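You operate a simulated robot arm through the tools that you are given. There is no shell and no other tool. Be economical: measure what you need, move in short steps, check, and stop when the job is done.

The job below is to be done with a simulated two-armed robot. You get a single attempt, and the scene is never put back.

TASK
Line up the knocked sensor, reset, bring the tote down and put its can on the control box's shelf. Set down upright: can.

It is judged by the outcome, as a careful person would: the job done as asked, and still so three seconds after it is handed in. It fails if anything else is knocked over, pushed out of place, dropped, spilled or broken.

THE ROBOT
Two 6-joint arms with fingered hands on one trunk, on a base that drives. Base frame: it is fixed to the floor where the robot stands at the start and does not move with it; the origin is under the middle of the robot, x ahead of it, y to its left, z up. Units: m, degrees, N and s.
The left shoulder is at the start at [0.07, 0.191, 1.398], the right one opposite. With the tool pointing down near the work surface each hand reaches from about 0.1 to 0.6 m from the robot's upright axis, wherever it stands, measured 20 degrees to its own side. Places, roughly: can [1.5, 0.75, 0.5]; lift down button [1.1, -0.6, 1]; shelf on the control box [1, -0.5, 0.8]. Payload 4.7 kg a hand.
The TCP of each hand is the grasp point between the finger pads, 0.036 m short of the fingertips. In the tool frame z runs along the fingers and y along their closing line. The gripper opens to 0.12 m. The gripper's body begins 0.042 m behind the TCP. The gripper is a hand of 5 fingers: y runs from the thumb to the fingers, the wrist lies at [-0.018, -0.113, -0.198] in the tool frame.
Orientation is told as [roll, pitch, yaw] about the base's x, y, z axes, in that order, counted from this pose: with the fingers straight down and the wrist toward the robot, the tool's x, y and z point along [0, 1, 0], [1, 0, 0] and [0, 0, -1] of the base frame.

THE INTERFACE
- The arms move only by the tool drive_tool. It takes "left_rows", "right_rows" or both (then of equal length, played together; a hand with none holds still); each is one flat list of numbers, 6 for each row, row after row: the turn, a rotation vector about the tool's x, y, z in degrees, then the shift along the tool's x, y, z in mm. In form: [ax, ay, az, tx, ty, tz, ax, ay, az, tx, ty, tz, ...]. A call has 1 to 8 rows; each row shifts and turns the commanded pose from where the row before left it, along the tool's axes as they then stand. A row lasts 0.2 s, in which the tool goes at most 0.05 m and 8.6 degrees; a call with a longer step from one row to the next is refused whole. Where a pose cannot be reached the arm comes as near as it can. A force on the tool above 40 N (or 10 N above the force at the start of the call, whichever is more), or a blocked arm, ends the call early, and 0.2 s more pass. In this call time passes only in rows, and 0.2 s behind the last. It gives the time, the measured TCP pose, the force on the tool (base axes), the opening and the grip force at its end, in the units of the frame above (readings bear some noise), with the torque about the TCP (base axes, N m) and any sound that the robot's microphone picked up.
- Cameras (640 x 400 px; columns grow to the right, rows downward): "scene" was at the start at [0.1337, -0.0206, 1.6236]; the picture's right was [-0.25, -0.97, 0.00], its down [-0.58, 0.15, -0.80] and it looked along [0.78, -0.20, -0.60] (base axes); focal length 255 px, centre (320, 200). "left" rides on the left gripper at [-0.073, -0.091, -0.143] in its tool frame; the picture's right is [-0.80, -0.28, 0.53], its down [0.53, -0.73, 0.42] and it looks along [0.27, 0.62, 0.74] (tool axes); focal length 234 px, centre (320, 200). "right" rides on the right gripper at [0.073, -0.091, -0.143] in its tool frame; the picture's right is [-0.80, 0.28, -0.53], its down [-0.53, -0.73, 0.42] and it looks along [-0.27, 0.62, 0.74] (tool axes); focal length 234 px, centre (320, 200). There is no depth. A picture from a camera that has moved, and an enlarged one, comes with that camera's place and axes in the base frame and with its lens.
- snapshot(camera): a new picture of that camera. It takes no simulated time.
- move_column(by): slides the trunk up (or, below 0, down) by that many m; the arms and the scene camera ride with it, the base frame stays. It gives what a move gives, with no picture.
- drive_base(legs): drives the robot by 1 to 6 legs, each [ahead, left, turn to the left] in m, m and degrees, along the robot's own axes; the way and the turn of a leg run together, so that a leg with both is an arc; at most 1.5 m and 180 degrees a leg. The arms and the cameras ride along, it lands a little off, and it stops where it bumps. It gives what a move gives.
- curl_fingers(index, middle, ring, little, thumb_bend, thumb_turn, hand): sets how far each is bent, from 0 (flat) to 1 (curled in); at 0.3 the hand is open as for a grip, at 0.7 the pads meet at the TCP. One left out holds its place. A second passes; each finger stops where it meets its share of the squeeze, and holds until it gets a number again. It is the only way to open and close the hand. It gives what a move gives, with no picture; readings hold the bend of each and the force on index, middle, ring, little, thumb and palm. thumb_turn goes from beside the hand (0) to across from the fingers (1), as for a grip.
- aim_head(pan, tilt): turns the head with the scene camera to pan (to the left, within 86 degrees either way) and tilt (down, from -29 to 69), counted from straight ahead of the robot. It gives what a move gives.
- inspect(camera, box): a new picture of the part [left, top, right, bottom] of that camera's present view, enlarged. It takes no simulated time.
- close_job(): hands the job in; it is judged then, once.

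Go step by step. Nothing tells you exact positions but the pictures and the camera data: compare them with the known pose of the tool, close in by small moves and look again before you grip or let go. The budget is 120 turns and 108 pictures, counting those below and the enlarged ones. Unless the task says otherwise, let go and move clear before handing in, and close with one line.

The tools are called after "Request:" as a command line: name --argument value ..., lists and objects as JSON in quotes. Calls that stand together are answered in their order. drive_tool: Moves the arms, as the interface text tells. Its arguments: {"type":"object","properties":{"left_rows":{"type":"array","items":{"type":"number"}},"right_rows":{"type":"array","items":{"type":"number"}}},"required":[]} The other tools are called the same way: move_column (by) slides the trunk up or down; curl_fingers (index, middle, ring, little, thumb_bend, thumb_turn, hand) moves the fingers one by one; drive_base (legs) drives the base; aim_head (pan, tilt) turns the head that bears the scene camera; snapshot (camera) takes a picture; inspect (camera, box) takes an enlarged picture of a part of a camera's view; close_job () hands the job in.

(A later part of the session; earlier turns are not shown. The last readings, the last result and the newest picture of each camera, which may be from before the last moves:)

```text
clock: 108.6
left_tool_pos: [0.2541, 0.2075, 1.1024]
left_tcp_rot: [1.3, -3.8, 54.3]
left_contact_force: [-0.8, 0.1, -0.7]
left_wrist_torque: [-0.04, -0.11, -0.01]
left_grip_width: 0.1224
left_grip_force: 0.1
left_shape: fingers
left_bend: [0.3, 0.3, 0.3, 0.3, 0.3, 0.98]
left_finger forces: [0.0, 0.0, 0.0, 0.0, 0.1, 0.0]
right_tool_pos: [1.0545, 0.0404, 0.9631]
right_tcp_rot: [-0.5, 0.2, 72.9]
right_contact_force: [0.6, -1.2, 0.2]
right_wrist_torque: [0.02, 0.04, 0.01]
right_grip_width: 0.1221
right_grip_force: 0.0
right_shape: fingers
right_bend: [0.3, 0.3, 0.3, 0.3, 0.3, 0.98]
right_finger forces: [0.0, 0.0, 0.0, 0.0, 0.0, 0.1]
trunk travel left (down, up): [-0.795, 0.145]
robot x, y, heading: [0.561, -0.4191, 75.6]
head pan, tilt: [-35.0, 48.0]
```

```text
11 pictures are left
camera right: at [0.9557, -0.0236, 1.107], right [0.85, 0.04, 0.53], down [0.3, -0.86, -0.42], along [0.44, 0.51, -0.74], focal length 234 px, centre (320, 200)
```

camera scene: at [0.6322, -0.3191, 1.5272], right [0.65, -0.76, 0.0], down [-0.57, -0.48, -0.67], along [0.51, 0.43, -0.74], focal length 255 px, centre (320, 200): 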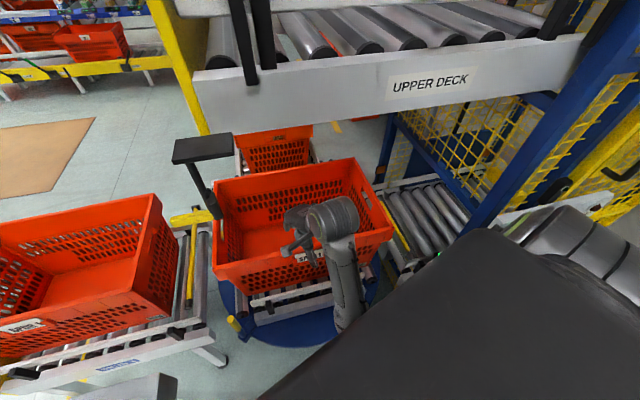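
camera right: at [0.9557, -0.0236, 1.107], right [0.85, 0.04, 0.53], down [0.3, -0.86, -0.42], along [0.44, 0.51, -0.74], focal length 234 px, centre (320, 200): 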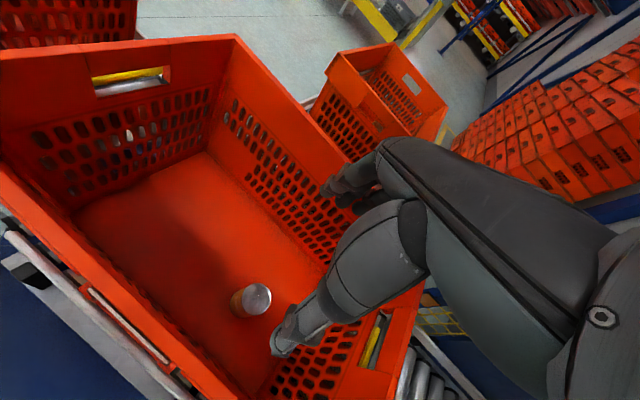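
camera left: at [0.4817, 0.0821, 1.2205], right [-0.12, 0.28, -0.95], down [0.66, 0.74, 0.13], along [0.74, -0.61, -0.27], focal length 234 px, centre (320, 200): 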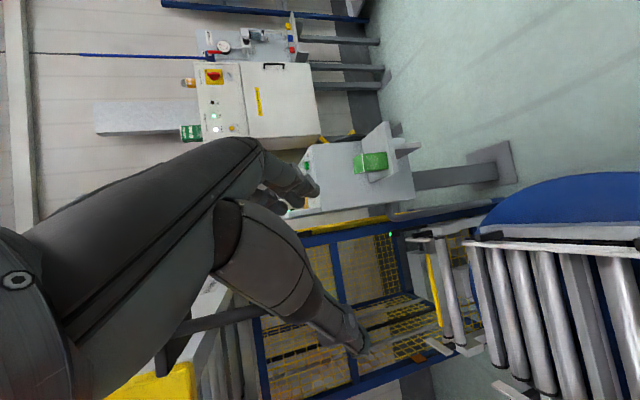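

The can is upright and clearly seen; two rays put its top at (1.089, 0.032, 0.677), about 54 mm across. To keep the wrist clear of the near rim I'll yaw the hand to about 17° while centring over it.

Request:
drive_tool --right_rows '[0, 0, 0, -35.5, 2, 0, 0, 0, 8, 0, 0, 0, 0, 0, 8, 0, 0, 0, 0, 0, 8, 0, 0, 0, 0, 0, 8, 0, 0, 0, 0, 0, 8, 0, 0, 0, 0, 0, 8, 0, 0, 0, 0, 0, 8, 0, 0, 0]'

Request:
snapshot --camera "right"

```text
clock: 110.4
left_tool_pos: [0.2665, 0.2044, 1.1087]
left_tcp_rot: [2.0, -3.8, 54.0]
left_contact_force: [-0.3, 0.3, -0.3]
left_wrist_torque: [-0.02, -0.02, 0.01]
left_grip_width: 0.1221
left_grip_force: 0.1
left_shape: fingers
left_bend: [0.3, 0.3, 0.3, 0.3, 0.3, 0.98]
left_finger forces: [0.0, 0.1, 0.0, 0.0, 0.0, 0.0]
right_tool_pos: [1.1028, 0.0281, 0.9449]
right_tcp_rot: [0.0, -0.4, 16.8]
right_contact_force: [-1.1, -0.1, 0.7]
right_wrist_torque: [-0.03, 0.01, 0.0]
right_grip_width: 0.1223
right_grip_force: 0.1
right_shape: fingers
right_bend: [0.3, 0.3, 0.3, 0.3, 0.3, 0.98]
right_finger forces: [0.0, 0.0, 0.0, 0.0, 0.0, 0.0]
right hand out of reach, approached as far as the arm can: row 8
trunk travel left (down, up): [-0.795, 0.145]
robot x, y, heading: [0.5603, -0.4178, 75.2]
head pan, tilt: [-35.0, 48.0]
```

```text
10 pictures are left
camera right: at [0.9921, 0.0706, 1.0888], right [0.5, -0.69, 0.53], down [-0.55, -0.72, -0.43], along [0.68, -0.08, -0.73], focal length 234 px, centre (320, 200)
```

right: 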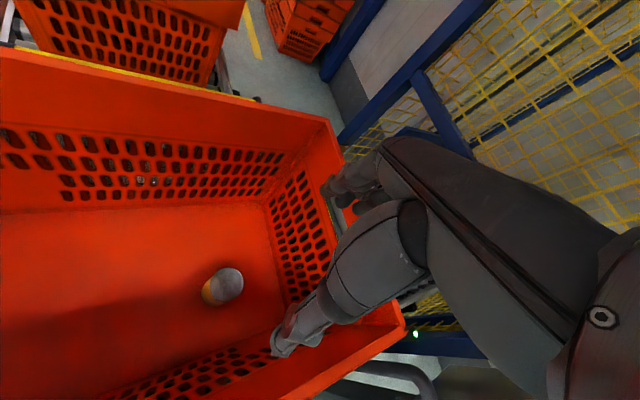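

Refined can axis: (1.108, 0.044), top about z 0.635. I'll centre the open hand and descend with the trunk, then check.

Request:
drive_tool --right_rows '[0, 0, 0, 14, 9, 0]'

Request:
move_column --by -0.2

Request:
snapshot --camera "right"

```text
clock: 110.8
left_tool_pos: [0.2672, 0.2023, 1.1084]
left_tcp_rot: [2.1, -3.8, 54.0]
left_contact_force: [0.3, -0.1, -0.5]
left_wrist_torque: [0.01, -0.03, -0.03]
left_grip_width: 0.1222
left_grip_force: 0.0
left_shape: fingers
left_bend: [0.3, 0.3, 0.3, 0.3, 0.3, 0.98]
left_finger forces: [0.0, 0.0, 0.0, 0.0, 0.0, 0.1]
right_tool_pos: [1.1072, 0.0426, 0.9437]
right_tcp_rot: [-0.2, 0.0, 16.8]
right_contact_force: [-0.7, -0.4, -0.3]
right_wrist_torque: [-0.03, 0.0, 0.03]
right_grip_width: 0.1225
right_grip_force: 0.1
right_shape: fingers
right_bend: [0.3, 0.3, 0.3, 0.3, 0.3, 0.98]
right_finger forces: [0.0, 0.1, 0.0, 0.1, 0.0, 0.0]
trunk travel left (down, up): [-0.795, 0.145]
robot x, y, heading: [0.5608, -0.4225, 75.2]
head pan, tilt: [-35.0, 48.0]
```

```text
clock: 113.0
left_tool_pos: [0.2673, 0.2034, 0.9093]
left_tcp_rot: [2.1, -3.8, 54.0]
left_contact_force: [-0.6, -1.1, -0.1]
left_wrist_torque: [-0.03, -0.01, 0.0]
left_grip_width: 0.1226
left_grip_force: 0.1
left_shape: fingers
left_bend: [0.3, 0.3, 0.3, 0.3, 0.3, 0.98]
left_finger forces: [0.0, 0.1, 0.1, 0.0, 0.0, 0.1]
right_tool_pos: [1.108, 0.042, 0.7435]
right_tcp_rot: [-0.2, -0.1, 16.9]
right_contact_force: [-0.3, 0.2, -0.5]
right_wrist_torque: [-0.01, -0.01, -0.02]
right_grip_width: 0.1223
right_grip_force: 0.1
right_shape: fingers
right_bend: [0.3, 0.3, 0.3, 0.3, 0.3, 0.98]
right_finger forces: [0.0, 0.0, 0.0, 0.0, 0.0, 0.0]
trunk travel left (down, up): [-0.595, 0.345]
robot x, y, heading: [0.5637, -0.4222, 75.3]
head pan, tilt: [-35.0, 48.0]
```

```text
9 pictures are left
camera right: at [0.9976, 0.0863, 0.8884], right [0.5, -0.69, 0.53], down [-0.55, -0.72, -0.42], along [0.67, -0.08, -0.74], focal length 234 px, centre (320, 200)
```

right: 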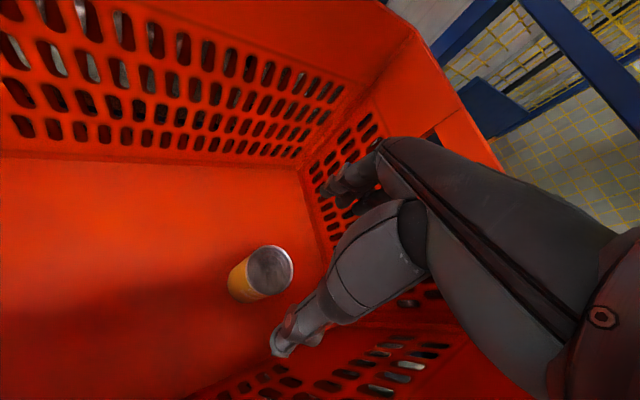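

The can sits under the middle of the hand. Lower the trunk further in two steps.

Request:
move_column --by -0.09

Request:
snapshot --camera "right"

```text
clock: 113.9
left_tool_pos: [0.254, 0.2041, 0.8323]
left_tcp_rot: [1.9, -4.1, 55.1]
left_contact_force: [0.2, 0.7, 0.6]
left_wrist_torque: [-0.06, 0.06, 0.03]
left_grip_width: 0.1222
left_grip_force: 0.1
left_shape: fingers
left_bend: [0.3, 0.3, 0.3, 0.3, 0.3, 0.98]
left_finger forces: [0.0, 0.1, 0.0, 0.0, 0.0, 0.0]
right_tool_pos: [1.0945, 0.0739, 0.6946]
right_tcp_rot: [2.3, -2.3, 18.8]
right_contact_force: [-0.8, 20.8, 17.1]
right_wrist_torque: [-3.62, 1.35, -1.56]
right_grip_width: 0.1219
right_grip_force: 0.1
right_shape: fingers
right_bend: [0.3, 0.3, 0.3, 0.3, 0.3, 0.98]
right_finger forces: [0.0, 0.0, 0.0, 0.1, 0.1, 0.0]
trunk travel left (down, up): [-0.521, 0.419]
robot x, y, heading: [0.5635, -0.4145, 76.4]
head pan, tilt: [-35.0, 48.0]
stopped: the force on the tool passed its limit at 67 N (the readings are from after the stop); the commanded pose is now the measured one
```

```text
8 pictures are left
camera right: at [0.9804, 0.1062, 0.8388], right [0.51, -0.7, 0.5], down [-0.51, -0.72, -0.47], along [0.69, -0.01, -0.72], focal length 234 px, centre (320, 200)
```

right: 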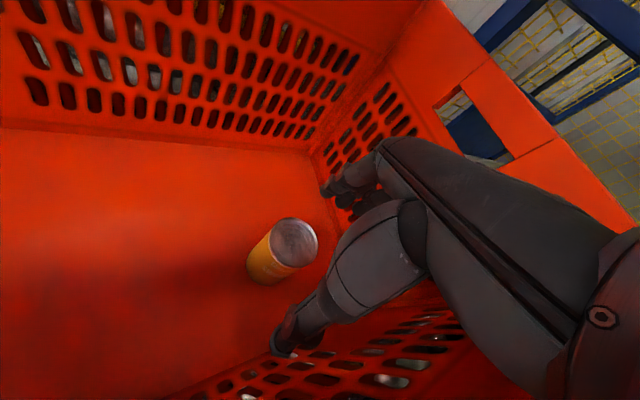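

The wrist met the near rim and the move stopped. I'll back off upward right away.

Request:
move_column --by 0.13

Request:
snapshot --camera "right"

```text
clock: 114.3
left_tool_pos: [0.2561, 0.2026, 0.834]
left_tcp_rot: [1.9, -4.1, 55.2]
left_contact_force: [0.0, 0.0, 0.4]
left_wrist_torque: [0.01, -0.01, -0.01]
left_grip_width: 0.1221
left_grip_force: 0.0
left_shape: fingers
left_bend: [0.3, 0.3, 0.3, 0.3, 0.3, 0.98]
left_finger forces: [0.0, 0.0, 0.1, 0.0, 0.0, 0.0]
right_tool_pos: [1.0969, 0.0735, 0.6945]
right_tcp_rot: [2.4, -2.1, 18.8]
right_contact_force: [-0.2, 7.4, 7.1]
right_wrist_torque: [-1.43, 0.51, -0.66]
right_grip_width: 0.1221
right_grip_force: 0.0
right_shape: fingers
right_bend: [0.3, 0.3, 0.3, 0.3, 0.3, 0.98]
right_finger forces: [0.1, 0.0, 0.1, 0.0, 0.0, 0.0]
trunk travel left (down, up): [-0.522, 0.418]
robot x, y, heading: [0.5589, -0.4167, 76.2]
head pan, tilt: [-35.0, 48.0]
stopped: the force on the tool passed its limit at 45 N (the readings are from after the stop); the commanded pose is now the measured one
```

```text
7 pictures are left
camera right: at [0.9824, 0.1061, 0.8389], right [0.51, -0.7, 0.5], down [-0.51, -0.72, -0.47], along [0.69, -0.01, -0.72], focal length 234 px, centre (320, 200)
```

right: 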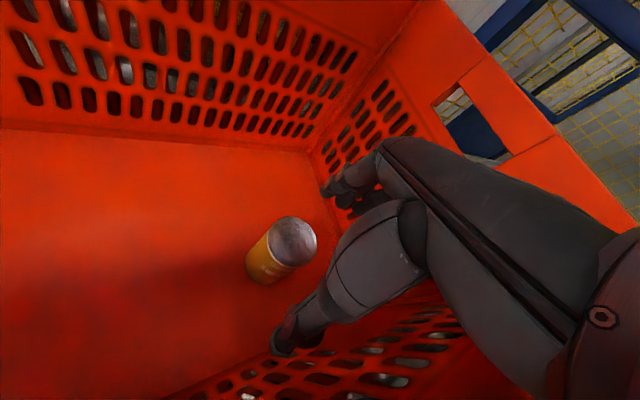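

Request:
drive_tool --right_rows '[0, 0, 0, 8, 0, -8, 0, 0, 0, 8, 0, -12, 0, 0, 0, 0, 0, -15]'

```text
clock: 115.1
left_tool_pos: [0.2576, 0.2005, 0.8374]
left_tcp_rot: [2.2, -4.1, 55.1]
left_contact_force: [0.4, 0.0, -0.4]
left_wrist_torque: [-0.01, -0.01, -0.03]
left_grip_width: 0.1224
left_grip_force: 0.0
left_shape: fingers
left_bend: [0.3, 0.3, 0.3, 0.3, 0.3, 0.98]
left_finger forces: [0.0, 0.0, 0.0, 0.0, 0.0, 0.1]
right_tool_pos: [1.0986, 0.0898, 0.7165]
right_tcp_rot: [2.2, -2.1, 18.6]
right_contact_force: [-0.2, 0.3, 0.3]
right_wrist_torque: [0.01, 0.0, -0.02]
right_grip_width: 0.1221
right_grip_force: 0.0
right_shape: fingers
right_bend: [0.3, 0.3, 0.3, 0.3, 0.3, 0.98]
right_finger forces: [0.0, 0.1, 0.0, 0.1, 0.0, 0.0]
right hand out of reach, approached as far as the arm can: row 2, 3
trunk travel left (down, up): [-0.522, 0.418]
robot x, y, heading: [0.5654, -0.4184, 75.9]
head pan, tilt: [-35.0, 48.0]
```

Free again; the tote (with the can) seems shoved a few centimetres, the can top now near (1.12, 0.09). I'll re-centre and tilt the hand about its closing line so the wrist leans into the tote's interior, away from the rim.

Request:
drive_tool --right_rows '[0, 0, 0, -5, 20, -10, 0, -8.25, 0, 0, 0, 0, 0, -8.25, 0, 0, 0, 0, 0, -8.25, 0, 0, 0, 0, 0, -8.25, 0, 0, 0, 0]'

Request:
snapshot --camera "right"

```text
clock: 115.9
left_tool_pos: [0.2976, 0.1881, 0.8477]
left_tcp_rot: [2.7, -4.9, 52.1]
left_contact_force: [1.4, -0.4, 1.5]
left_wrist_torque: [0.06, 0.07, 0.03]
left_grip_width: 0.1225
left_grip_force: 0.0
left_shape: fingers
left_bend: [0.3, 0.3, 0.3, 0.3, 0.3, 0.98]
left_finger forces: [0.0, 0.0, 0.0, 0.0, 0.0, 0.0]
right_tool_pos: [1.1598, 0.0678, 0.7257]
right_tcp_rot: [-7.2, -4.4, 17.7]
right_contact_force: [58.6, 202.6, -10.8]
right_wrist_torque: [-23.34, 6.13, -9.38]
right_grip_width: 0.1224
right_grip_force: 0.1
right_shape: fingers
right_bend: [0.3, 0.3, 0.3, 0.3, 0.3, 0.98]
right_finger forces: [0.1, 0.1, 0.0, 0.1, 0.1, 0.1]
right hand out of reach, approached as far as the arm can: row 2, 3
trunk travel left (down, up): [-0.522, 0.418]
robot x, y, heading: [0.5734, -0.4326, 73.6]
head pan, tilt: [-35.0, 48.0]
stopped in row 3 (right hand): the force on the tool passed its limit at 82 N (the readings are from after the stop); the commanded pose is now the measured one
```

```text
6 pictures are left
camera right: at [1.0348, 0.1231, 0.8521], right [0.44, -0.63, 0.64], down [-0.49, -0.77, -0.41], along [0.75, -0.13, -0.65], focal length 234 px, centre (320, 200)
```

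right: 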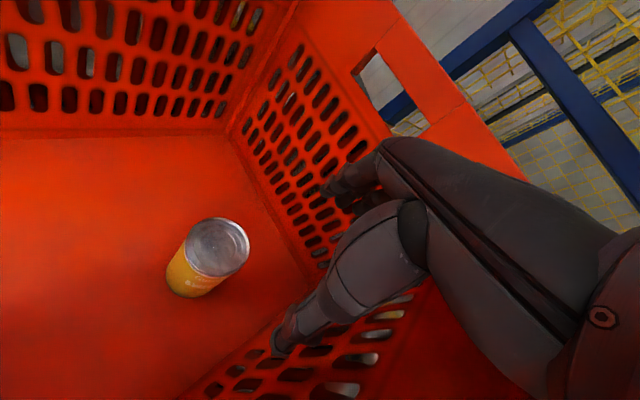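

A strong sideways load on the near wall; relieve it at once by moving away from the wall and up.

Request:
drive_tool --right_rows '[0, 0, 0, 15, 8, 0, 0, 0, 0, 15, 5, -10, 0, 0, 0, 10, 0, -20]'

```text
clock: 116.7
left_tool_pos: [0.3102, 0.1852, 0.8479]
left_tcp_rot: [2.3, -5.3, 51.1]
left_contact_force: [0.4, 0.2, 0.2]
left_wrist_torque: [-0.01, 0.0, -0.01]
left_grip_width: 0.1224
left_grip_force: 0.1
left_shape: fingers
left_bend: [0.3, 0.3, 0.3, 0.3, 0.3, 0.98]
left_finger forces: [0.0, 0.0, 0.1, 0.0, 0.0, 0.0]
right_tool_pos: [1.1696, 0.0889, 0.7556]
right_tcp_rot: [-7.4, -4.7, 15.7]
right_contact_force: [41.8, 63.8, -25.5]
right_wrist_torque: [-6.1, 3.26, -1.84]
right_grip_width: 0.1224
right_grip_force: 0.1
right_shape: fingers
right_bend: [0.3, 0.3, 0.3, 0.3, 0.3, 0.98]
right_finger forces: [0.0, 0.0, 0.0, 0.1, 0.1, 0.1]
trunk travel left (down, up): [-0.522, 0.418]
robot x, y, heading: [0.5773, -0.434, 72.1]
head pan, tilt: [-35.0, 48.0]
```

Request:
drive_tool --right_rows '[0, 0, 0, 12, 10, 0, 0, 0, 0, 12, 8, 0, 0, 0, 0, 5, 0, -15, 0, 0, 0, 0, 0, -25, 0, 0, 0, 0, 0, -30]'

```text
clock: 117.1
left_tool_pos: [0.3247, 0.1917, 0.845]
left_tcp_rot: [2.3, -4.9, 50.2]
left_contact_force: [0.1, 0.5, 1.3]
left_wrist_torque: [-0.03, 0.06, 0.01]
left_grip_width: 0.1225
left_grip_force: 0.1
left_shape: fingers
left_bend: [0.3, 0.3, 0.3, 0.3, 0.3, 0.98]
left_finger forces: [0.0, 0.1, 0.1, 0.0, 0.1, 0.0]
right_tool_pos: [1.1833, 0.106, 0.7668]
right_tcp_rot: [-5.4, -5.8, 16.2]
right_contact_force: [47.8, 151.8, -22.4]
right_wrist_torque: [-15.94, 3.99, -6.89]
right_grip_width: 0.1223
right_grip_force: 0.1
right_shape: fingers
right_bend: [0.3, 0.3, 0.3, 0.3, 0.3, 0.98]
right_finger forces: [0.0, 0.1, 0.0, 0.1, 0.0, 0.1]
trunk travel left (down, up): [-0.522, 0.418]
robot x, y, heading: [0.5851, -0.4357, 71.4]
head pan, tilt: [-35.0, 48.0]
stopped in row 2 (right hand): the force on the tool passed its limit at 120 N (the readings are from after the stop); the commanded pose is now the measured one
```

The base itself is being turned by some load, perhaps the elbow near the shelf. I need to see: aim the head at the right arm and box.

Request:
aim_head --pan -60 --tilt 50

Request:
snapshot --camera "scene"

```text
clock: 118.0
left_tool_pos: [0.3244, 0.191, 0.847]
left_tcp_rot: [2.2, -5.2, 50.4]
left_contact_force: [-0.2, -0.6, 0.5]
left_wrist_torque: [0.03, -0.01, 0.02]
left_grip_width: 0.1224
left_grip_force: 0.0
left_shape: fingers
left_bend: [0.3, 0.3, 0.3, 0.3, 0.3, 0.98]
left_finger forces: [0.1, 0.1, 0.0, 0.1, 0.0, 0.0]
right_tool_pos: [1.1811, 0.1022, 0.766]
right_tcp_rot: [-5.9, -5.5, 15.6]
right_contact_force: [8.2, 87.6, -20.1]
right_wrist_torque: [-8.65, -0.44, -5.19]
right_grip_width: 0.1224
right_grip_force: 0.0
right_shape: fingers
right_bend: [0.3, 0.3, 0.3, 0.3, 0.3, 0.98]
right_finger forces: [0.0, 0.0, 0.1, 0.0, 0.0, 0.1]
trunk travel left (down, up): [-0.522, 0.418]
robot x, y, heading: [0.5858, -0.4364, 71.2]
head pan, tilt: [-60.0, 50.0]
```

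```text
5 pictures are left
camera scene: at [0.6612, -0.3937, 1.2537], right [0.2, -0.98, -0.02], down [-0.74, -0.14, -0.65], along [0.64, 0.14, -0.76], focal length 255 px, centre (320, 200)
```

scene: 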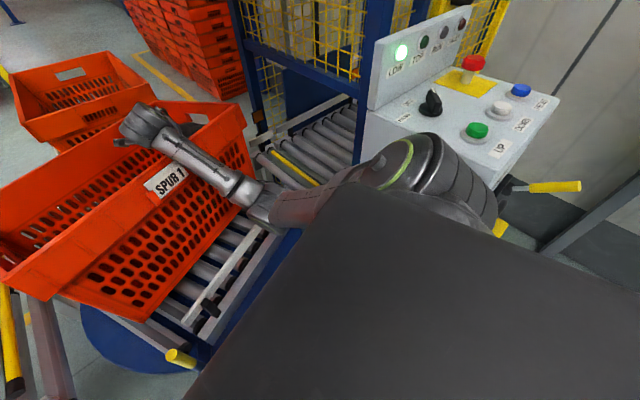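

The forearm is resting across the tote's near rim and pushing the tote. Raise the trunk to lift the forearm clear.

Request:
move_column --by 0.08

```text
clock: 119.2
left_tool_pos: [0.3302, 0.2056, 0.9147]
left_tcp_rot: [2.0, -3.7, 50.6]
left_contact_force: [-0.4, 0.2, 0.0]
left_wrist_torque: [-0.01, 0.02, 0.02]
left_grip_width: 0.1226
left_grip_force: 0.0
left_shape: fingers
left_bend: [0.3, 0.3, 0.3, 0.3, 0.3, 0.98]
left_finger forces: [0.0, 0.1, 0.0, 0.0, 0.1, 0.0]
right_tool_pos: [1.189, 0.115, 0.8151]
right_tcp_rot: [-8.2, -3.6, 15.4]
right_contact_force: [-0.1, 0.1, -0.7]
right_wrist_torque: [0.01, 0.01, -0.01]
right_grip_width: 0.1224
right_grip_force: 0.1
right_shape: fingers
right_bend: [0.3, 0.3, 0.3, 0.3, 0.3, 0.98]
right_finger forces: [0.0, 0.0, 0.0, 0.1, 0.0, 0.1]
trunk travel left (down, up): [-0.602, 0.338]
robot x, y, heading: [0.5866, -0.434, 71.5]
head pan, tilt: [-60.0, 50.0]
```

Free of load. Raise further to get clear above the rim, then look at the tote and shelf.

Request:
move_column --by 0.16

Request:
snapshot --camera "right"

```text
clock: 121.0
left_tool_pos: [0.3297, 0.2059, 1.0768]
left_tcp_rot: [2.0, -3.8, 50.5]
left_contact_force: [-0.8, 0.0, 0.3]
left_wrist_torque: [0.01, 0.03, -0.01]
left_grip_width: 0.1226
left_grip_force: 0.1
left_shape: fingers
left_bend: [0.3, 0.3, 0.3, 0.3, 0.3, 0.98]
left_finger forces: [0.1, 0.0, 0.0, 0.1, 0.1, 0.0]
right_tool_pos: [1.1897, 0.1136, 0.9785]
right_tcp_rot: [-8.0, -3.8, 15.5]
right_contact_force: [-0.4, 0.0, -0.8]
right_wrist_torque: [0.01, 0.02, 0.01]
right_grip_width: 0.1224
right_grip_force: 0.1
right_shape: fingers
right_bend: [0.3, 0.3, 0.3, 0.3, 0.3, 0.98]
right_finger forces: [0.1, 0.0, 0.1, 0.1, 0.1, 0.0]
trunk travel left (down, up): [-0.762, 0.178]
robot x, y, heading: [0.5852, -0.4379, 71.5]
head pan, tilt: [-60.0, 50.0]
```

```text
4 pictures are left
camera right: at [1.0676, 0.1763, 1.1042], right [0.42, -0.63, 0.65], down [-0.53, -0.75, -0.39], along [0.74, -0.18, -0.65], focal length 234 px, centre (320, 200)
```

right: 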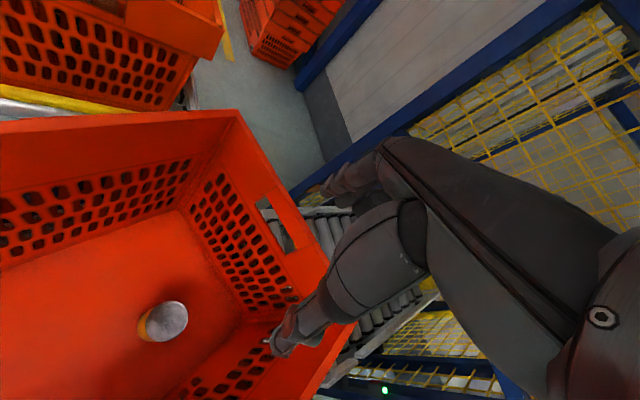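

The can is still upright in the tote, now near (1.14, 0.12). I'll come in with the hand turned the other way (wrist toward the tote's right end, forearm steeper): level the hand and yaw it left in stages above the rim.

Request:
drive_tool --right_rows '[3.8, 7.5, 0, 0, 0, 0, 0, 0, -8.5, 0, 0, 0, 0, 0, -8.5, 0, 0, 0, 0, 0, -8.5, 0, 0, 0, 0, 0, -8.5, 0, 0, 0, 0, 0, -8.5, 0, 0, 0, 0, 0, -8.5, 0, 0, 0, 0, 0, -8.5, 0, 0, 0]'

Request:
drive_tool --right_rows '[0, 0, -8.5, 0, 0, 0, 0, 0, -8.5, 0, 0, 0, 0, 0, -8.5, 0, 0, 0, 0, 0, -8.5, 0, 0, 0, 0, 0, -8.5, 0, 0, 0, 0, 0, -8.5, 0, 0, 0, 0, 0, -8.5, 0, 0, 0]'

```text
clock: 122.8
left_tool_pos: [0.3312, 0.2054, 1.0759]
left_tcp_rot: [2.1, -3.8, 50.5]
left_contact_force: [0.6, 1.0, -0.3]
left_wrist_torque: [0.0, 0.05, 0.0]
left_grip_width: 0.1226
left_grip_force: 0.0
left_shape: fingers
left_bend: [0.3, 0.3, 0.3, 0.3, 0.3, 0.98]
left_finger forces: [0.0, 0.0, 0.0, 0.0, 0.0, 0.0]
right_tool_pos: [1.1911, 0.1129, 0.9769]
right_tcp_rot: [-0.1, 0.4, 74.7]
right_contact_force: [-1.0, 0.4, -0.6]
right_wrist_torque: [0.01, -0.03, -0.02]
right_grip_width: 0.1222
right_grip_force: 0.0
right_shape: fingers
right_bend: [0.3, 0.3, 0.3, 0.3, 0.3, 0.98]
right_finger forces: [0.0, 0.0, 0.0, 0.1, 0.1, 0.0]
trunk travel left (down, up): [-0.762, 0.178]
robot x, y, heading: [0.5824, -0.4343, 71.6]
head pan, tilt: [-60.0, 50.0]
```

```text
clock: 124.4
left_tool_pos: [0.3294, 0.2066, 1.0756]
left_tcp_rot: [1.9, -3.8, 50.5]
left_contact_force: [0.2, 0.7, 0.3]
left_wrist_torque: [-0.02, -0.02, 0.0]
left_grip_width: 0.1225
left_grip_force: 0.1
left_shape: fingers
left_bend: [0.3, 0.3, 0.3, 0.3, 0.3, 0.98]
left_finger forces: [0.1, 0.1, 0.0, 0.0, 0.0, 0.1]
right_tool_pos: [1.1902, 0.1127, 0.9765]
right_tcp_rot: [0.4, 0.4, 134.2]
right_contact_force: [0.3, 0.1, 0.3]
right_wrist_torque: [-0.01, 0.02, 0.01]
right_grip_width: 0.1222
right_grip_force: 0.1
right_shape: fingers
right_bend: [0.3, 0.3, 0.3, 0.3, 0.3, 0.98]
right_finger forces: [0.0, 0.0, 0.1, 0.0, 0.0, 0.0]
trunk travel left (down, up): [-0.762, 0.178]
robot x, y, heading: [0.5851, -0.4349, 71.8]
head pan, tilt: [-60.0, 50.0]
```

All reachable without complaint at yaw 134°. Now move over the can and descend with the arm to just above it.

Request:
drive_tool --right_rows '[0, 0, 0, 16, 20, 0, 0, 0, 0, 16, 20, 0, 0, 0, 0, 0, 0, 40, 0, 0, 0, 0, 0, 40, 0, 0, 0, 0, 0, 40, 0, 0, 0, 0, 0, 40]'

Request:
snapshot --camera "right"

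```text
clock: 125.8
left_tool_pos: [0.3304, 0.2054, 1.076]
left_tcp_rot: [2.1, -3.7, 50.5]
left_contact_force: [0.2, -0.8, 0.5]
left_wrist_torque: [-0.02, 0.06, 0.0]
left_grip_width: 0.1223
left_grip_force: 0.0
left_shape: fingers
left_bend: [0.3, 0.3, 0.3, 0.3, 0.3, 0.98]
left_finger forces: [0.0, 0.2, 0.0, 0.0, 0.1, 0.0]
right_tool_pos: [1.1398, 0.1213, 0.8188]
right_tcp_rot: [0.3, 0.5, 134.3]
right_contact_force: [0.5, 0.8, 0.7]
right_wrist_torque: [-0.02, 0.02, -0.03]
right_grip_width: 0.1224
right_grip_force: 0.0
right_shape: fingers
right_bend: [0.3, 0.3, 0.3, 0.3, 0.3, 0.98]
right_finger forces: [0.1, 0.1, 0.0, 0.0, 0.1, 0.0]
trunk travel left (down, up): [-0.762, 0.178]
robot x, y, heading: [0.5837, -0.4349, 71.7]
head pan, tilt: [-60.0, 50.0]
```

```text
3 pictures are left
camera right: at [1.1495, 0.0063, 0.9647], right [0.38, 0.77, 0.52], down [0.89, -0.16, -0.42], along [-0.24, 0.62, -0.74], focal length 234 px, centre (320, 200)
```

right: 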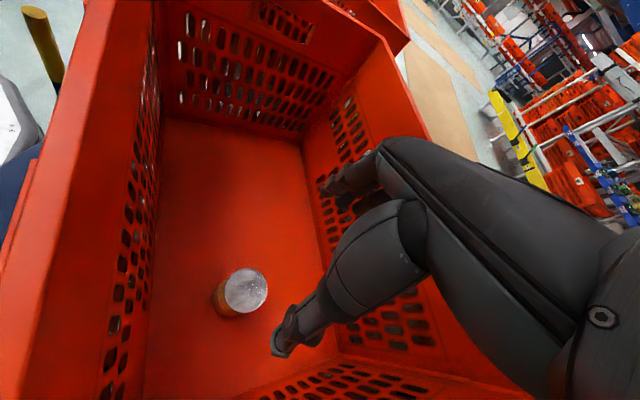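

The two opposed views agree: can top at (1.144, 0.115, 0.587). I'll yaw another 25° for wrist clearance, centre, and descend.

Request:
drive_tool --right_rows '[0, 0, -8.3, 0, 0, 0, 0, 0, -8.3, 0, 0, 0, 0, 0, -8.3, 0, 0, 0, 0, 0, 0, 4, -6, 30, 0, 0, 0, 0, 0, 40, 0, 0, 0, 0, 0, 40, 0, 0, 0, 0, 0, 35]'

```text
clock: 127.4
left_tool_pos: [0.3297, 0.205, 1.0766]
left_tcp_rot: [2.2, -3.9, 50.3]
left_contact_force: [0.3, 0.2, 0.3]
left_wrist_torque: [-0.04, 0.01, 0.05]
left_grip_width: 0.1223
left_grip_force: 0.0
left_shape: fingers
left_bend: [0.3, 0.3, 0.3, 0.3, 0.3, 0.98]
left_finger forces: [0.0, 0.1, 0.0, 0.0, 0.1, 0.0]
right_tool_pos: [1.1325, 0.0944, 0.6861]
right_tcp_rot: [0.3, 0.1, 159.1]
right_contact_force: [0.2, 0.7, 1.5]
right_wrist_torque: [-0.05, 0.0, 0.0]
right_grip_width: 0.1222
right_grip_force: 0.1
right_shape: fingers
right_bend: [0.3, 0.3, 0.3, 0.3, 0.3, 0.98]
right_finger forces: [0.0, 0.0, 0.0, 0.0, 0.0, 0.0]
right hand out of reach, approached as far as the arm can: row 6, 7
trunk travel left (down, up): [-0.762, 0.178]
robot x, y, heading: [0.5851, -0.4334, 71.7]
head pan, tilt: [-60.0, 50.0]
```

Nearly at full stretch; lower the trunk slightly so the arm has reach, then re-centre before surrounding the can.

Request:
move_column --by -0.055

Request:
drive_tool --right_rows '[0, 0, 0, 0, 0, 0]'

```text
clock: 128.3
left_tool_pos: [0.3311, 0.2062, 1.0211]
left_tcp_rot: [2.1, -3.9, 50.5]
left_contact_force: [0.0, -0.2, -0.4]
left_wrist_torque: [0.01, 0.01, -0.01]
left_grip_width: 0.1224
left_grip_force: 0.0
left_shape: fingers
left_bend: [0.3, 0.3, 0.3, 0.3, 0.3, 0.98]
left_finger forces: [0.0, 0.1, 0.0, 0.0, 0.0, 0.0]
right_tool_pos: [1.1308, 0.0935, 0.6304]
right_tcp_rot: [0.4, 0.3, 159.1]
right_contact_force: [-0.5, -0.1, 0.6]
right_wrist_torque: [0.01, 0.01, 0.02]
right_grip_width: 0.1224
right_grip_force: 0.1
right_shape: fingers
right_bend: [0.3, 0.3, 0.3, 0.3, 0.3, 0.98]
right_finger forces: [0.0, 0.1, 0.1, 0.0, 0.1, 0.0]
trunk travel left (down, up): [-0.707, 0.233]
robot x, y, heading: [0.5835, -0.4352, 71.6]
head pan, tilt: [-60.0, 50.0]
```

```text
clock: 128.8
left_tool_pos: [0.3302, 0.2067, 1.0198]
left_tcp_rot: [2.0, -3.8, 50.5]
left_contact_force: [1.3, -0.3, -0.3]
left_wrist_torque: [0.02, -0.01, 0.01]
left_grip_width: 0.1225
left_grip_force: 0.0
left_shape: fingers
left_bend: [0.3, 0.3, 0.3, 0.3, 0.3, 0.98]
left_finger forces: [0.0, 0.0, 0.1, 0.0, 0.1, 0.0]
right_tool_pos: [1.1311, 0.0931, 0.6295]
right_tcp_rot: [0.5, 0.3, 159.1]
right_contact_force: [-0.1, 0.1, 0.5]
right_wrist_torque: [0.01, -0.02, -0.01]
right_grip_width: 0.1223
right_grip_force: 0.0
right_shape: fingers
right_bend: [0.3, 0.3, 0.3, 0.3, 0.3, 0.98]
right_finger forces: [0.0, 0.0, 0.1, 0.0, 0.0, 0.0]
trunk travel left (down, up): [-0.707, 0.233]
robot x, y, heading: [0.5859, -0.4358, 71.6]
head pan, tilt: [-60.0, 50.0]
```

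Request:
drive_tool --right_rows '[0, 0, 0, -13, -2, -5, 0, 0, 0, -12, -2, 0]'

```text
clock: 129.3
left_tool_pos: [0.3301, 0.2061, 1.0214]
left_tcp_rot: [2.1, -3.8, 50.5]
left_contact_force: [0.0, -1.1, -0.3]
left_wrist_torque: [0.0, 0.01, -0.01]
left_grip_width: 0.1222
left_grip_force: 0.1
left_shape: fingers
left_bend: [0.3, 0.3, 0.3, 0.3, 0.3, 0.98]
left_finger forces: [0.0, 0.0, 0.0, 0.0, 0.0, 0.0]
right_tool_pos: [1.1353, 0.099, 0.6389]
right_tcp_rot: [0.4, 0.2, 159.1]
right_contact_force: [0.3, 0.2, -0.5]
right_wrist_torque: [0.01, -0.01, 0.06]
right_grip_width: 0.1222
right_grip_force: 0.0
right_shape: fingers
right_bend: [0.3, 0.3, 0.3, 0.3, 0.3, 0.98]
right_finger forces: [0.1, 0.1, 0.0, 0.0, 0.0, 0.0]
right hand out of reach, approached as far as the arm can: row 1, 2
trunk travel left (down, up): [-0.707, 0.233]
robot x, y, heading: [0.5852, -0.4388, 71.6]
head pan, tilt: [-60.0, 50.0]
```

Request:
drive_base --legs '[[0.018, 0, 0]]'

Request:
inspect --camera "right" --box '[160, 140, 420, 400]'

```text
clock: 130.1
left_tool_pos: [0.3354, 0.2196, 1.0228]
left_tcp_rot: [2.1, -3.9, 50.5]
left_contact_force: [-0.4, 0.5, 0.3]
left_wrist_torque: [0.05, 0.0, 0.02]
left_grip_width: 0.1221
left_grip_force: 0.0
left_shape: fingers
left_bend: [0.3, 0.3, 0.3, 0.3, 0.3, 0.98]
left_finger forces: [0.1, 0.0, 0.0, 0.1, 0.0, 0.1]
right_tool_pos: [1.1406, 0.1147, 0.6404]
right_tcp_rot: [0.3, 0.3, 159.1]
right_contact_force: [-0.3, -0.7, 0.1]
right_wrist_torque: [0.04, 0.0, 0.0]
right_grip_width: 0.1224
right_grip_force: 0.1
right_shape: fingers
right_bend: [0.3, 0.3, 0.3, 0.3, 0.3, 0.98]
right_finger forces: [0.0, 0.1, 0.1, 0.0, 0.0, 0.0]
trunk travel left (down, up): [-0.707, 0.233]
robot x, y, heading: [0.5925, -0.4192, 71.8]
head pan, tilt: [-60.0, 50.0]
```

```text
1.54 times, centred on (290, 270) of right
camera zoom: at [1.1979, 0.0156, 0.7863], right [0.03, 0.85, 0.52], down [0.88, 0.23, -0.42], along [-0.48, 0.47, -0.74], focal length 360 px, centre (366, 92)
```

zoom: 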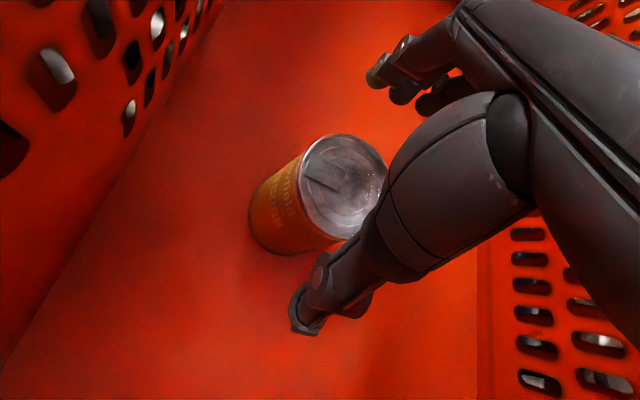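

Centred within a few millimetres. Lower the last 7 cm around the can and close the hand gently.

Request:
move_column --by -0.07

```text
clock: 131.2
left_tool_pos: [0.3289, 0.2183, 0.9523]
left_tcp_rot: [1.8, -4.2, 50.6]
left_contact_force: [-0.7, -0.3, 0.3]
left_wrist_torque: [-0.01, 0.0, -0.01]
left_grip_width: 0.1225
left_grip_force: 0.1
left_shape: fingers
left_bend: [0.3, 0.3, 0.3, 0.3, 0.3, 0.98]
left_finger forces: [0.1, 0.1, 0.0, 0.1, 0.1, 0.0]
right_tool_pos: [1.1379, 0.1186, 0.582]
right_tcp_rot: [-0.3, 0.5, 159.2]
right_contact_force: [-0.3, 0.1, -0.5]
right_wrist_torque: [0.02, -0.01, 0.03]
right_grip_width: 0.1222
right_grip_force: 0.1
right_shape: fingers
right_bend: [0.3, 0.3, 0.3, 0.3, 0.3, 0.98]
right_finger forces: [0.0, 0.0, 0.1, 0.0, 0.0, 0.1]
trunk travel left (down, up): [-0.637, 0.303]
robot x, y, heading: [0.5855, -0.4164, 71.5]
head pan, tilt: [-60.0, 50.0]
```

Request:
drive_tool --right_rows '[0, 0, 0, 0, 0, 8, 0, 0, 0, 0, 0, 8, 0, 0, 0, 0, 0, 6]'

```text
clock: 132.0
left_tool_pos: [0.334, 0.2223, 0.9494]
left_tcp_rot: [2.0, -3.9, 50.5]
left_contact_force: [-0.9, -0.4, -0.2]
left_wrist_torque: [0.0, -0.02, -0.03]
left_grip_width: 0.1223
left_grip_force: 0.2
left_shape: fingers
left_bend: [0.3, 0.3, 0.3, 0.3, 0.3, 0.98]
left_finger forces: [0.0, 0.0, 0.0, 0.0, 0.0, 0.0]
right_tool_pos: [1.1309, 0.1083, 0.552]
right_tcp_rot: [0.2, 0.2, 159.1]
right_contact_force: [-2.1, 0.3, 14.5]
right_wrist_torque: [0.25, 0.52, 0.12]
right_grip_width: 0.1238
right_grip_force: 9.8
right_shape: fingers
right_bend: [0.3, 0.3, 0.3, 0.3, 0.3, 0.97]
right_finger forces: [7.1, 8.5, 0.1, 0.0, 4.4, 0.0]
right hand out of reach, approached as far as the arm can: row 1, 3
trunk travel left (down, up): [-0.637, 0.303]
robot x, y, heading: [0.5891, -0.417, 71.6]
head pan, tilt: [-60.0, 50.0]
```

Fingertips have reached the tote floor. Lift a centimetre and close the hand on the can.

Request:
drive_tool --right_rows '[0, 0, 0, -8, -6, -10]'

Request:
curl_fingers --hand "right" --index 0.75 --middle 0.75 --ring 0.75 --little 0.75 --thumb_bend 0.75

```text
clock: 132.4
left_tool_pos: [0.3358, 0.2233, 0.9493]
left_tcp_rot: [2.0, -3.6, 50.5]
left_contact_force: [0.7, 0.5, 0.0]
left_wrist_torque: [0.0, 0.04, -0.02]
left_grip_width: 0.1222
left_grip_force: 0.0
left_shape: fingers
left_bend: [0.3, 0.3, 0.3, 0.3, 0.3, 0.98]
left_finger forces: [0.1, 0.1, 0.0, 0.1, 0.0, 0.0]
right_tool_pos: [1.1408, 0.1092, 0.56]
right_tcp_rot: [0.5, 0.2, 159.2]
right_contact_force: [-0.1, 0.2, -0.5]
right_wrist_torque: [0.01, -0.05, 0.03]
right_grip_width: 0.123
right_grip_force: 0.4
right_shape: fingers
right_bend: [0.3, 0.3, 0.3, 0.3, 0.3, 0.97]
right_finger forces: [1.1, 0.0, 0.0, 0.0, 0.3, 0.0]
trunk travel left (down, up): [-0.637, 0.303]
robot x, y, heading: [0.5909, -0.4191, 71.5]
head pan, tilt: [-60.0, 50.0]
```

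```text
clock: 133.4
left_tool_pos: [0.3358, 0.2217, 0.9501]
left_tcp_rot: [2.0, -3.8, 50.5]
left_contact_force: [-0.6, 0.1, -0.4]
left_wrist_torque: [0.01, 0.0, 0.0]
left_grip_width: 0.1223
left_grip_force: 0.0
left_shape: fingers
left_bend: [0.3, 0.3, 0.3, 0.3, 0.3, 0.98]
left_finger forces: [0.1, 0.0, 0.1, 0.1, 0.0, 0.0]
right_tool_pos: [1.1427, 0.1095, 0.5622]
right_tcp_rot: [0.5, 0.3, 159.0]
right_contact_force: [-0.8, -0.4, -3.3]
right_wrist_torque: [-0.02, 0.0, 0.0]
right_grip_width: 0.0514
right_grip_force: 28.8
right_shape: fingers
right_bend: [0.56, 0.57, 0.63, 0.75, 0.56, 1.0]
right_finger forces: [10.8, 8.0, 8.6, 0.0, 31.1, 0.1]
trunk travel left (down, up): [-0.637, 0.303]
robot x, y, heading: [0.5908, -0.4148, 71.8]
head pan, tilt: [-60.0, 50.0]
```

The can is held (three fingers against the thumb, about 29 N). Lift straight up with the trunk.

Request:
move_column --by 0.3

```text
clock: 136.4
left_tool_pos: [0.3387, 0.2307, 1.2419]
left_tcp_rot: [2.0, -3.3, 50.6]
left_contact_force: [0.5, -0.1, 0.2]
left_wrist_torque: [0.01, 0.0, -0.01]
left_grip_width: 0.1224
left_grip_force: 0.1
left_shape: fingers
left_bend: [0.3, 0.3, 0.3, 0.3, 0.3, 0.98]
left_finger forces: [0.0, 0.0, 0.1, 0.0, 0.0, 0.1]
right_tool_pos: [1.1268, 0.0767, 0.8143]
right_tcp_rot: [4.7, -0.4, 158.9]
right_contact_force: [0.4, 0.8, -3.7]
right_wrist_torque: [-0.02, -0.03, -0.03]
right_grip_width: 0.0517
right_grip_force: 29.2
right_shape: fingers
right_bend: [0.56, 0.57, 0.63, 0.75, 0.56, 1.0]
right_finger forces: [10.7, 7.8, 8.7, 0.0, 30.4, 0.1]
trunk travel left (down, up): [-0.937, 0.003]
robot x, y, heading: [0.5894, -0.4199, 71.8]
head pan, tilt: [-60.0, 50.0]
```

The can hangs securely. Raise the hand further with the arm and level it.

Request:
drive_tool --right_rows '[0, 0, 0, 0, 0, -35, 0, 0, 0, 0, 0, -35, 0, 0, 0, 0, 0, -35, 0, 0, 0, 0, 0, -35, 0, 0, 0, 0, 0, -35]'

```text
clock: 136.9
left_tool_pos: [0.3351, 0.2244, 1.2524]
left_tcp_rot: [2.1, -3.6, 50.7]
left_contact_force: [1.5, -0.2, -0.3]
left_wrist_torque: [0.02, 0.01, 0.01]
left_grip_width: 0.1225
left_grip_force: 0.0
left_shape: fingers
left_bend: [0.3, 0.3, 0.3, 0.3, 0.3, 0.98]
left_finger forces: [0.1, 0.0, 0.0, 0.0, 0.1, 0.0]
right_tool_pos: [1.1207, 0.021, 0.7978]
right_tcp_rot: [10.3, -0.5, 157.9]
right_contact_force: [-8.0, 0.6, -14.7]
right_wrist_torque: [-0.25, -0.28, 0.17]
right_grip_width: 0.0511
right_grip_force: 28.2
right_shape: fingers
right_bend: [0.56, 0.57, 0.63, 0.75, 0.56, 1.0]
right_finger forces: [10.8, 8.0, 8.9, 0.1, 28.3, 0.0]
right hand out of reach, approached as far as the arm can: row 1, 2
trunk travel left (down, up): [-0.937, 0.003]
robot x, y, heading: [0.5876, -0.4166, 71.8]
head pan, tilt: [-60.0, 50.0]
stopped in row 2 (right hand): the arm was blocked; the commanded pose is now the measured one
```

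The raised arm is meeting the deck's underside. I'll bring the hand back inside, lower the trunk in small steps and let the arm do the lifting instead.

Request:
drive_tool --right_rows '[0, -5, 0, -25, 4, 0, 0, -5, 0, -25, 4, 0]'

Request:
move_column --by -0.06

```text
clock: 137.5
left_tool_pos: [0.335, 0.2253, 1.2499]
left_tcp_rot: [2.0, -3.7, 50.6]
left_contact_force: [-0.4, -0.2, 0.2]
left_wrist_torque: [-0.01, 0.02, -0.01]
left_grip_width: 0.1223
left_grip_force: 0.0
left_shape: fingers
left_bend: [0.3, 0.3, 0.3, 0.3, 0.3, 0.98]
left_finger forces: [0.0, 0.0, 0.1, 0.0, 0.1, 0.0]
right_tool_pos: [1.1364, 0.0668, 0.8025]
right_tcp_rot: [-0.2, -0.2, 157.6]
right_contact_force: [-0.2, 0.5, -3.2]
right_wrist_torque: [-0.04, 0.04, 0.02]
right_grip_width: 0.0514
right_grip_force: 28.4
right_shape: fingers
right_bend: [0.56, 0.57, 0.63, 0.75, 0.56, 1.0]
right_finger forces: [10.5, 7.8, 8.9, 0.1, 29.0, 0.1]
right hand out of reach, approached as far as the arm can: row 1, 2
trunk travel left (down, up): [-0.937, 0.003]
robot x, y, heading: [0.589, -0.4134, 71.3]
head pan, tilt: [-60.0, 50.0]
```

```text
clock: 138.5
left_tool_pos: [0.3329, 0.2217, 1.1905]
left_tcp_rot: [2.1, -3.8, 50.6]
left_contact_force: [-0.1, -0.5, 0.4]
left_wrist_torque: [0.03, 0.0, 0.0]
left_grip_width: 0.122
left_grip_force: 0.0
left_shape: fingers
left_bend: [0.3, 0.3, 0.3, 0.3, 0.3, 0.98]
left_finger forces: [0.1, 0.0, 0.0, 0.0, 0.1, 0.0]
right_tool_pos: [1.1349, 0.0655, 0.7412]
right_tcp_rot: [-0.2, -0.2, 157.5]
right_contact_force: [0.6, -0.1, -3.4]
right_wrist_torque: [-0.03, 0.03, 0.02]
right_grip_width: 0.0515
right_grip_force: 27.9
right_shape: fingers
right_bend: [0.56, 0.57, 0.63, 0.75, 0.56, 1.0]
right_finger forces: [10.4, 7.8, 8.8, 0.0, 29.0, 0.0]
trunk travel left (down, up): [-0.877, 0.063]
robot x, y, heading: [0.5921, -0.4156, 71.5]
head pan, tilt: [-60.0, 50.0]
```

Request:
move_column --by -0.1

Request:
drive_tool --right_rows '[0, 0, 0, 0, 0, -30, 0, 0, 0, 0, 0, -35, 0, 0, 0, 0, 0, -35, 0, 0, 0, 0, 0, -35, 0, 0, 0, 0, 0, -35, 0, 0, 0, 0, 0, -35, 0, 0, 0, 0, 0, -35, 0, 0, 0, 0, 0, -35]'

```text
clock: 139.8
left_tool_pos: [0.3342, 0.2225, 1.0903]
left_tcp_rot: [2.2, -3.9, 50.6]
left_contact_force: [-0.8, 0.4, -0.3]
left_wrist_torque: [0.01, -0.03, -0.01]
left_grip_width: 0.1224
left_grip_force: 0.1
left_shape: fingers
left_bend: [0.3, 0.3, 0.3, 0.3, 0.3, 0.98]
left_finger forces: [0.0, 0.0, 0.0, 0.0, 0.0, 0.0]
right_tool_pos: [1.1346, 0.0655, 0.6424]
right_tcp_rot: [-0.3, -0.2, 157.6]
right_contact_force: [1.5, 0.2, -3.0]
right_wrist_torque: [-0.07, 0.02, 0.01]
right_grip_width: 0.0514
right_grip_force: 28.1
right_shape: fingers
right_bend: [0.56, 0.57, 0.63, 0.75, 0.56, 1.0]
right_finger forces: [10.4, 7.8, 8.8, 0.1, 28.8, 0.0]
trunk travel left (down, up): [-0.777, 0.163]
robot x, y, heading: [0.5893, -0.4149, 71.7]
head pan, tilt: [-60.0, 50.0]
```

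```text
clock: 141.6
left_tool_pos: [0.3342, 0.2213, 1.0915]
left_tcp_rot: [2.0, -3.9, 50.6]
left_contact_force: [1.1, -0.4, 0.2]
left_wrist_torque: [-0.02, 0.02, 0.0]
left_grip_width: 0.1223
left_grip_force: 0.1
left_shape: fingers
left_bend: [0.3, 0.3, 0.3, 0.3, 0.3, 0.98]
left_finger forces: [0.0, 0.1, 0.0, 0.0, 0.1, 0.1]
right_tool_pos: [1.1367, 0.0641, 0.9162]
right_tcp_rot: [-0.1, -0.3, 157.4]
right_contact_force: [-0.6, -0.4, -2.6]
right_wrist_torque: [0.03, 0.01, 0.02]
right_grip_width: 0.0509
right_grip_force: 27.1
right_shape: fingers
right_bend: [0.56, 0.57, 0.63, 0.75, 0.56, 1.0]
right_finger forces: [10.0, 7.7, 9.0, 0.0, 27.6, 0.0]
trunk travel left (down, up): [-0.777, 0.163]
robot x, y, heading: [0.5894, -0.42, 71.7]
head pan, tilt: [-60.0, 50.0]
```

The can is clear above the tote. Now I'll yaw the hand back to face away from the robot, draw it in over the near rim, and back the base away from the lift.

Request:
drive_tool --right_rows '[0, 0, 8.4, 0, 0, -5, 0, 0, 8.4, 0, 0, -5, 0, 0, 8.4, 0, 0, -5, 0, 0, 8.4, 0, 0, -5, 0, 0, 8.4, 0, 0, -5, 0, 0, 8.4, 0, 0, -5, 0, 0, 8.4, 0, 0, -5, 0, 0, 8.4, 0, 0, -5]'

Request:
drive_tool --right_rows '[0, 0, 8.4, 0, 0, 0, 0, 0, 8.4, 0, 0, 0, 0, 0, 0, 31, -35, 0, 0, 0, 0, 31, -35, 0, 0, 0, 0, 31, -35, 0, 0, 0, 0, 31, -35, 0, 0, 0, 0, 31, -35, 0]'

```text
clock: 143.4
left_tool_pos: [0.3326, 0.2272, 1.0879]
left_tcp_rot: [1.8, -3.6, 50.6]
left_contact_force: [0.4, 0.6, -0.6]
left_wrist_torque: [0.01, 0.01, 0.01]
left_grip_width: 0.1222
left_grip_force: 0.0
left_shape: fingers
left_bend: [0.3, 0.3, 0.3, 0.3, 0.3, 0.98]
left_finger forces: [0.0, 0.0, 0.0, 0.1, 0.0, 0.0]
right_tool_pos: [1.1327, 0.0694, 0.9554]
right_tcp_rot: [0.0, 0.0, 90.2]
right_contact_force: [0.0, 0.6, -2.4]
right_wrist_torque: [0.01, 0.03, -0.02]
right_grip_width: 0.0513
right_grip_force: 27.1
right_shape: fingers
right_bend: [0.56, 0.57, 0.63, 0.75, 0.56, 1.0]
right_finger forces: [10.1, 7.7, 9.4, 0.0, 26.9, 0.0]
trunk travel left (down, up): [-0.777, 0.163]
robot x, y, heading: [0.5895, -0.4174, 71.7]
head pan, tilt: [-60.0, 50.0]
```

```text
clock: 145.0
left_tool_pos: [0.3311, 0.2216, 1.0916]
left_tcp_rot: [2.0, -3.9, 50.5]
left_contact_force: [-0.8, 0.1, 0.1]
left_wrist_torque: [0.03, -0.06, 0.02]
left_grip_width: 0.1222
left_grip_force: 0.2
left_shape: fingers
left_bend: [0.3, 0.3, 0.3, 0.3, 0.3, 0.98]
left_finger forces: [0.0, 0.1, 0.1, 0.0, 0.1, 0.0]
right_tool_pos: [0.9342, -0.0552, 0.9524]
right_tcp_rot: [0.1, -0.3, 73.5]
right_contact_force: [-0.4, -0.3, -2.6]
right_wrist_torque: [0.0, -0.01, -0.02]
right_grip_width: 0.0512
right_grip_force: 26.5
right_shape: fingers
right_bend: [0.56, 0.57, 0.64, 0.75, 0.56, 0.99]
right_finger forces: [10.0, 7.6, 9.6, 0.1, 26.3, 0.1]
right hand out of reach, approached as far as the arm can: row 7
trunk travel left (down, up): [-0.777, 0.163]
robot x, y, heading: [0.5895, -0.4188, 71.6]
head pan, tilt: [-60.0, 50.0]
```

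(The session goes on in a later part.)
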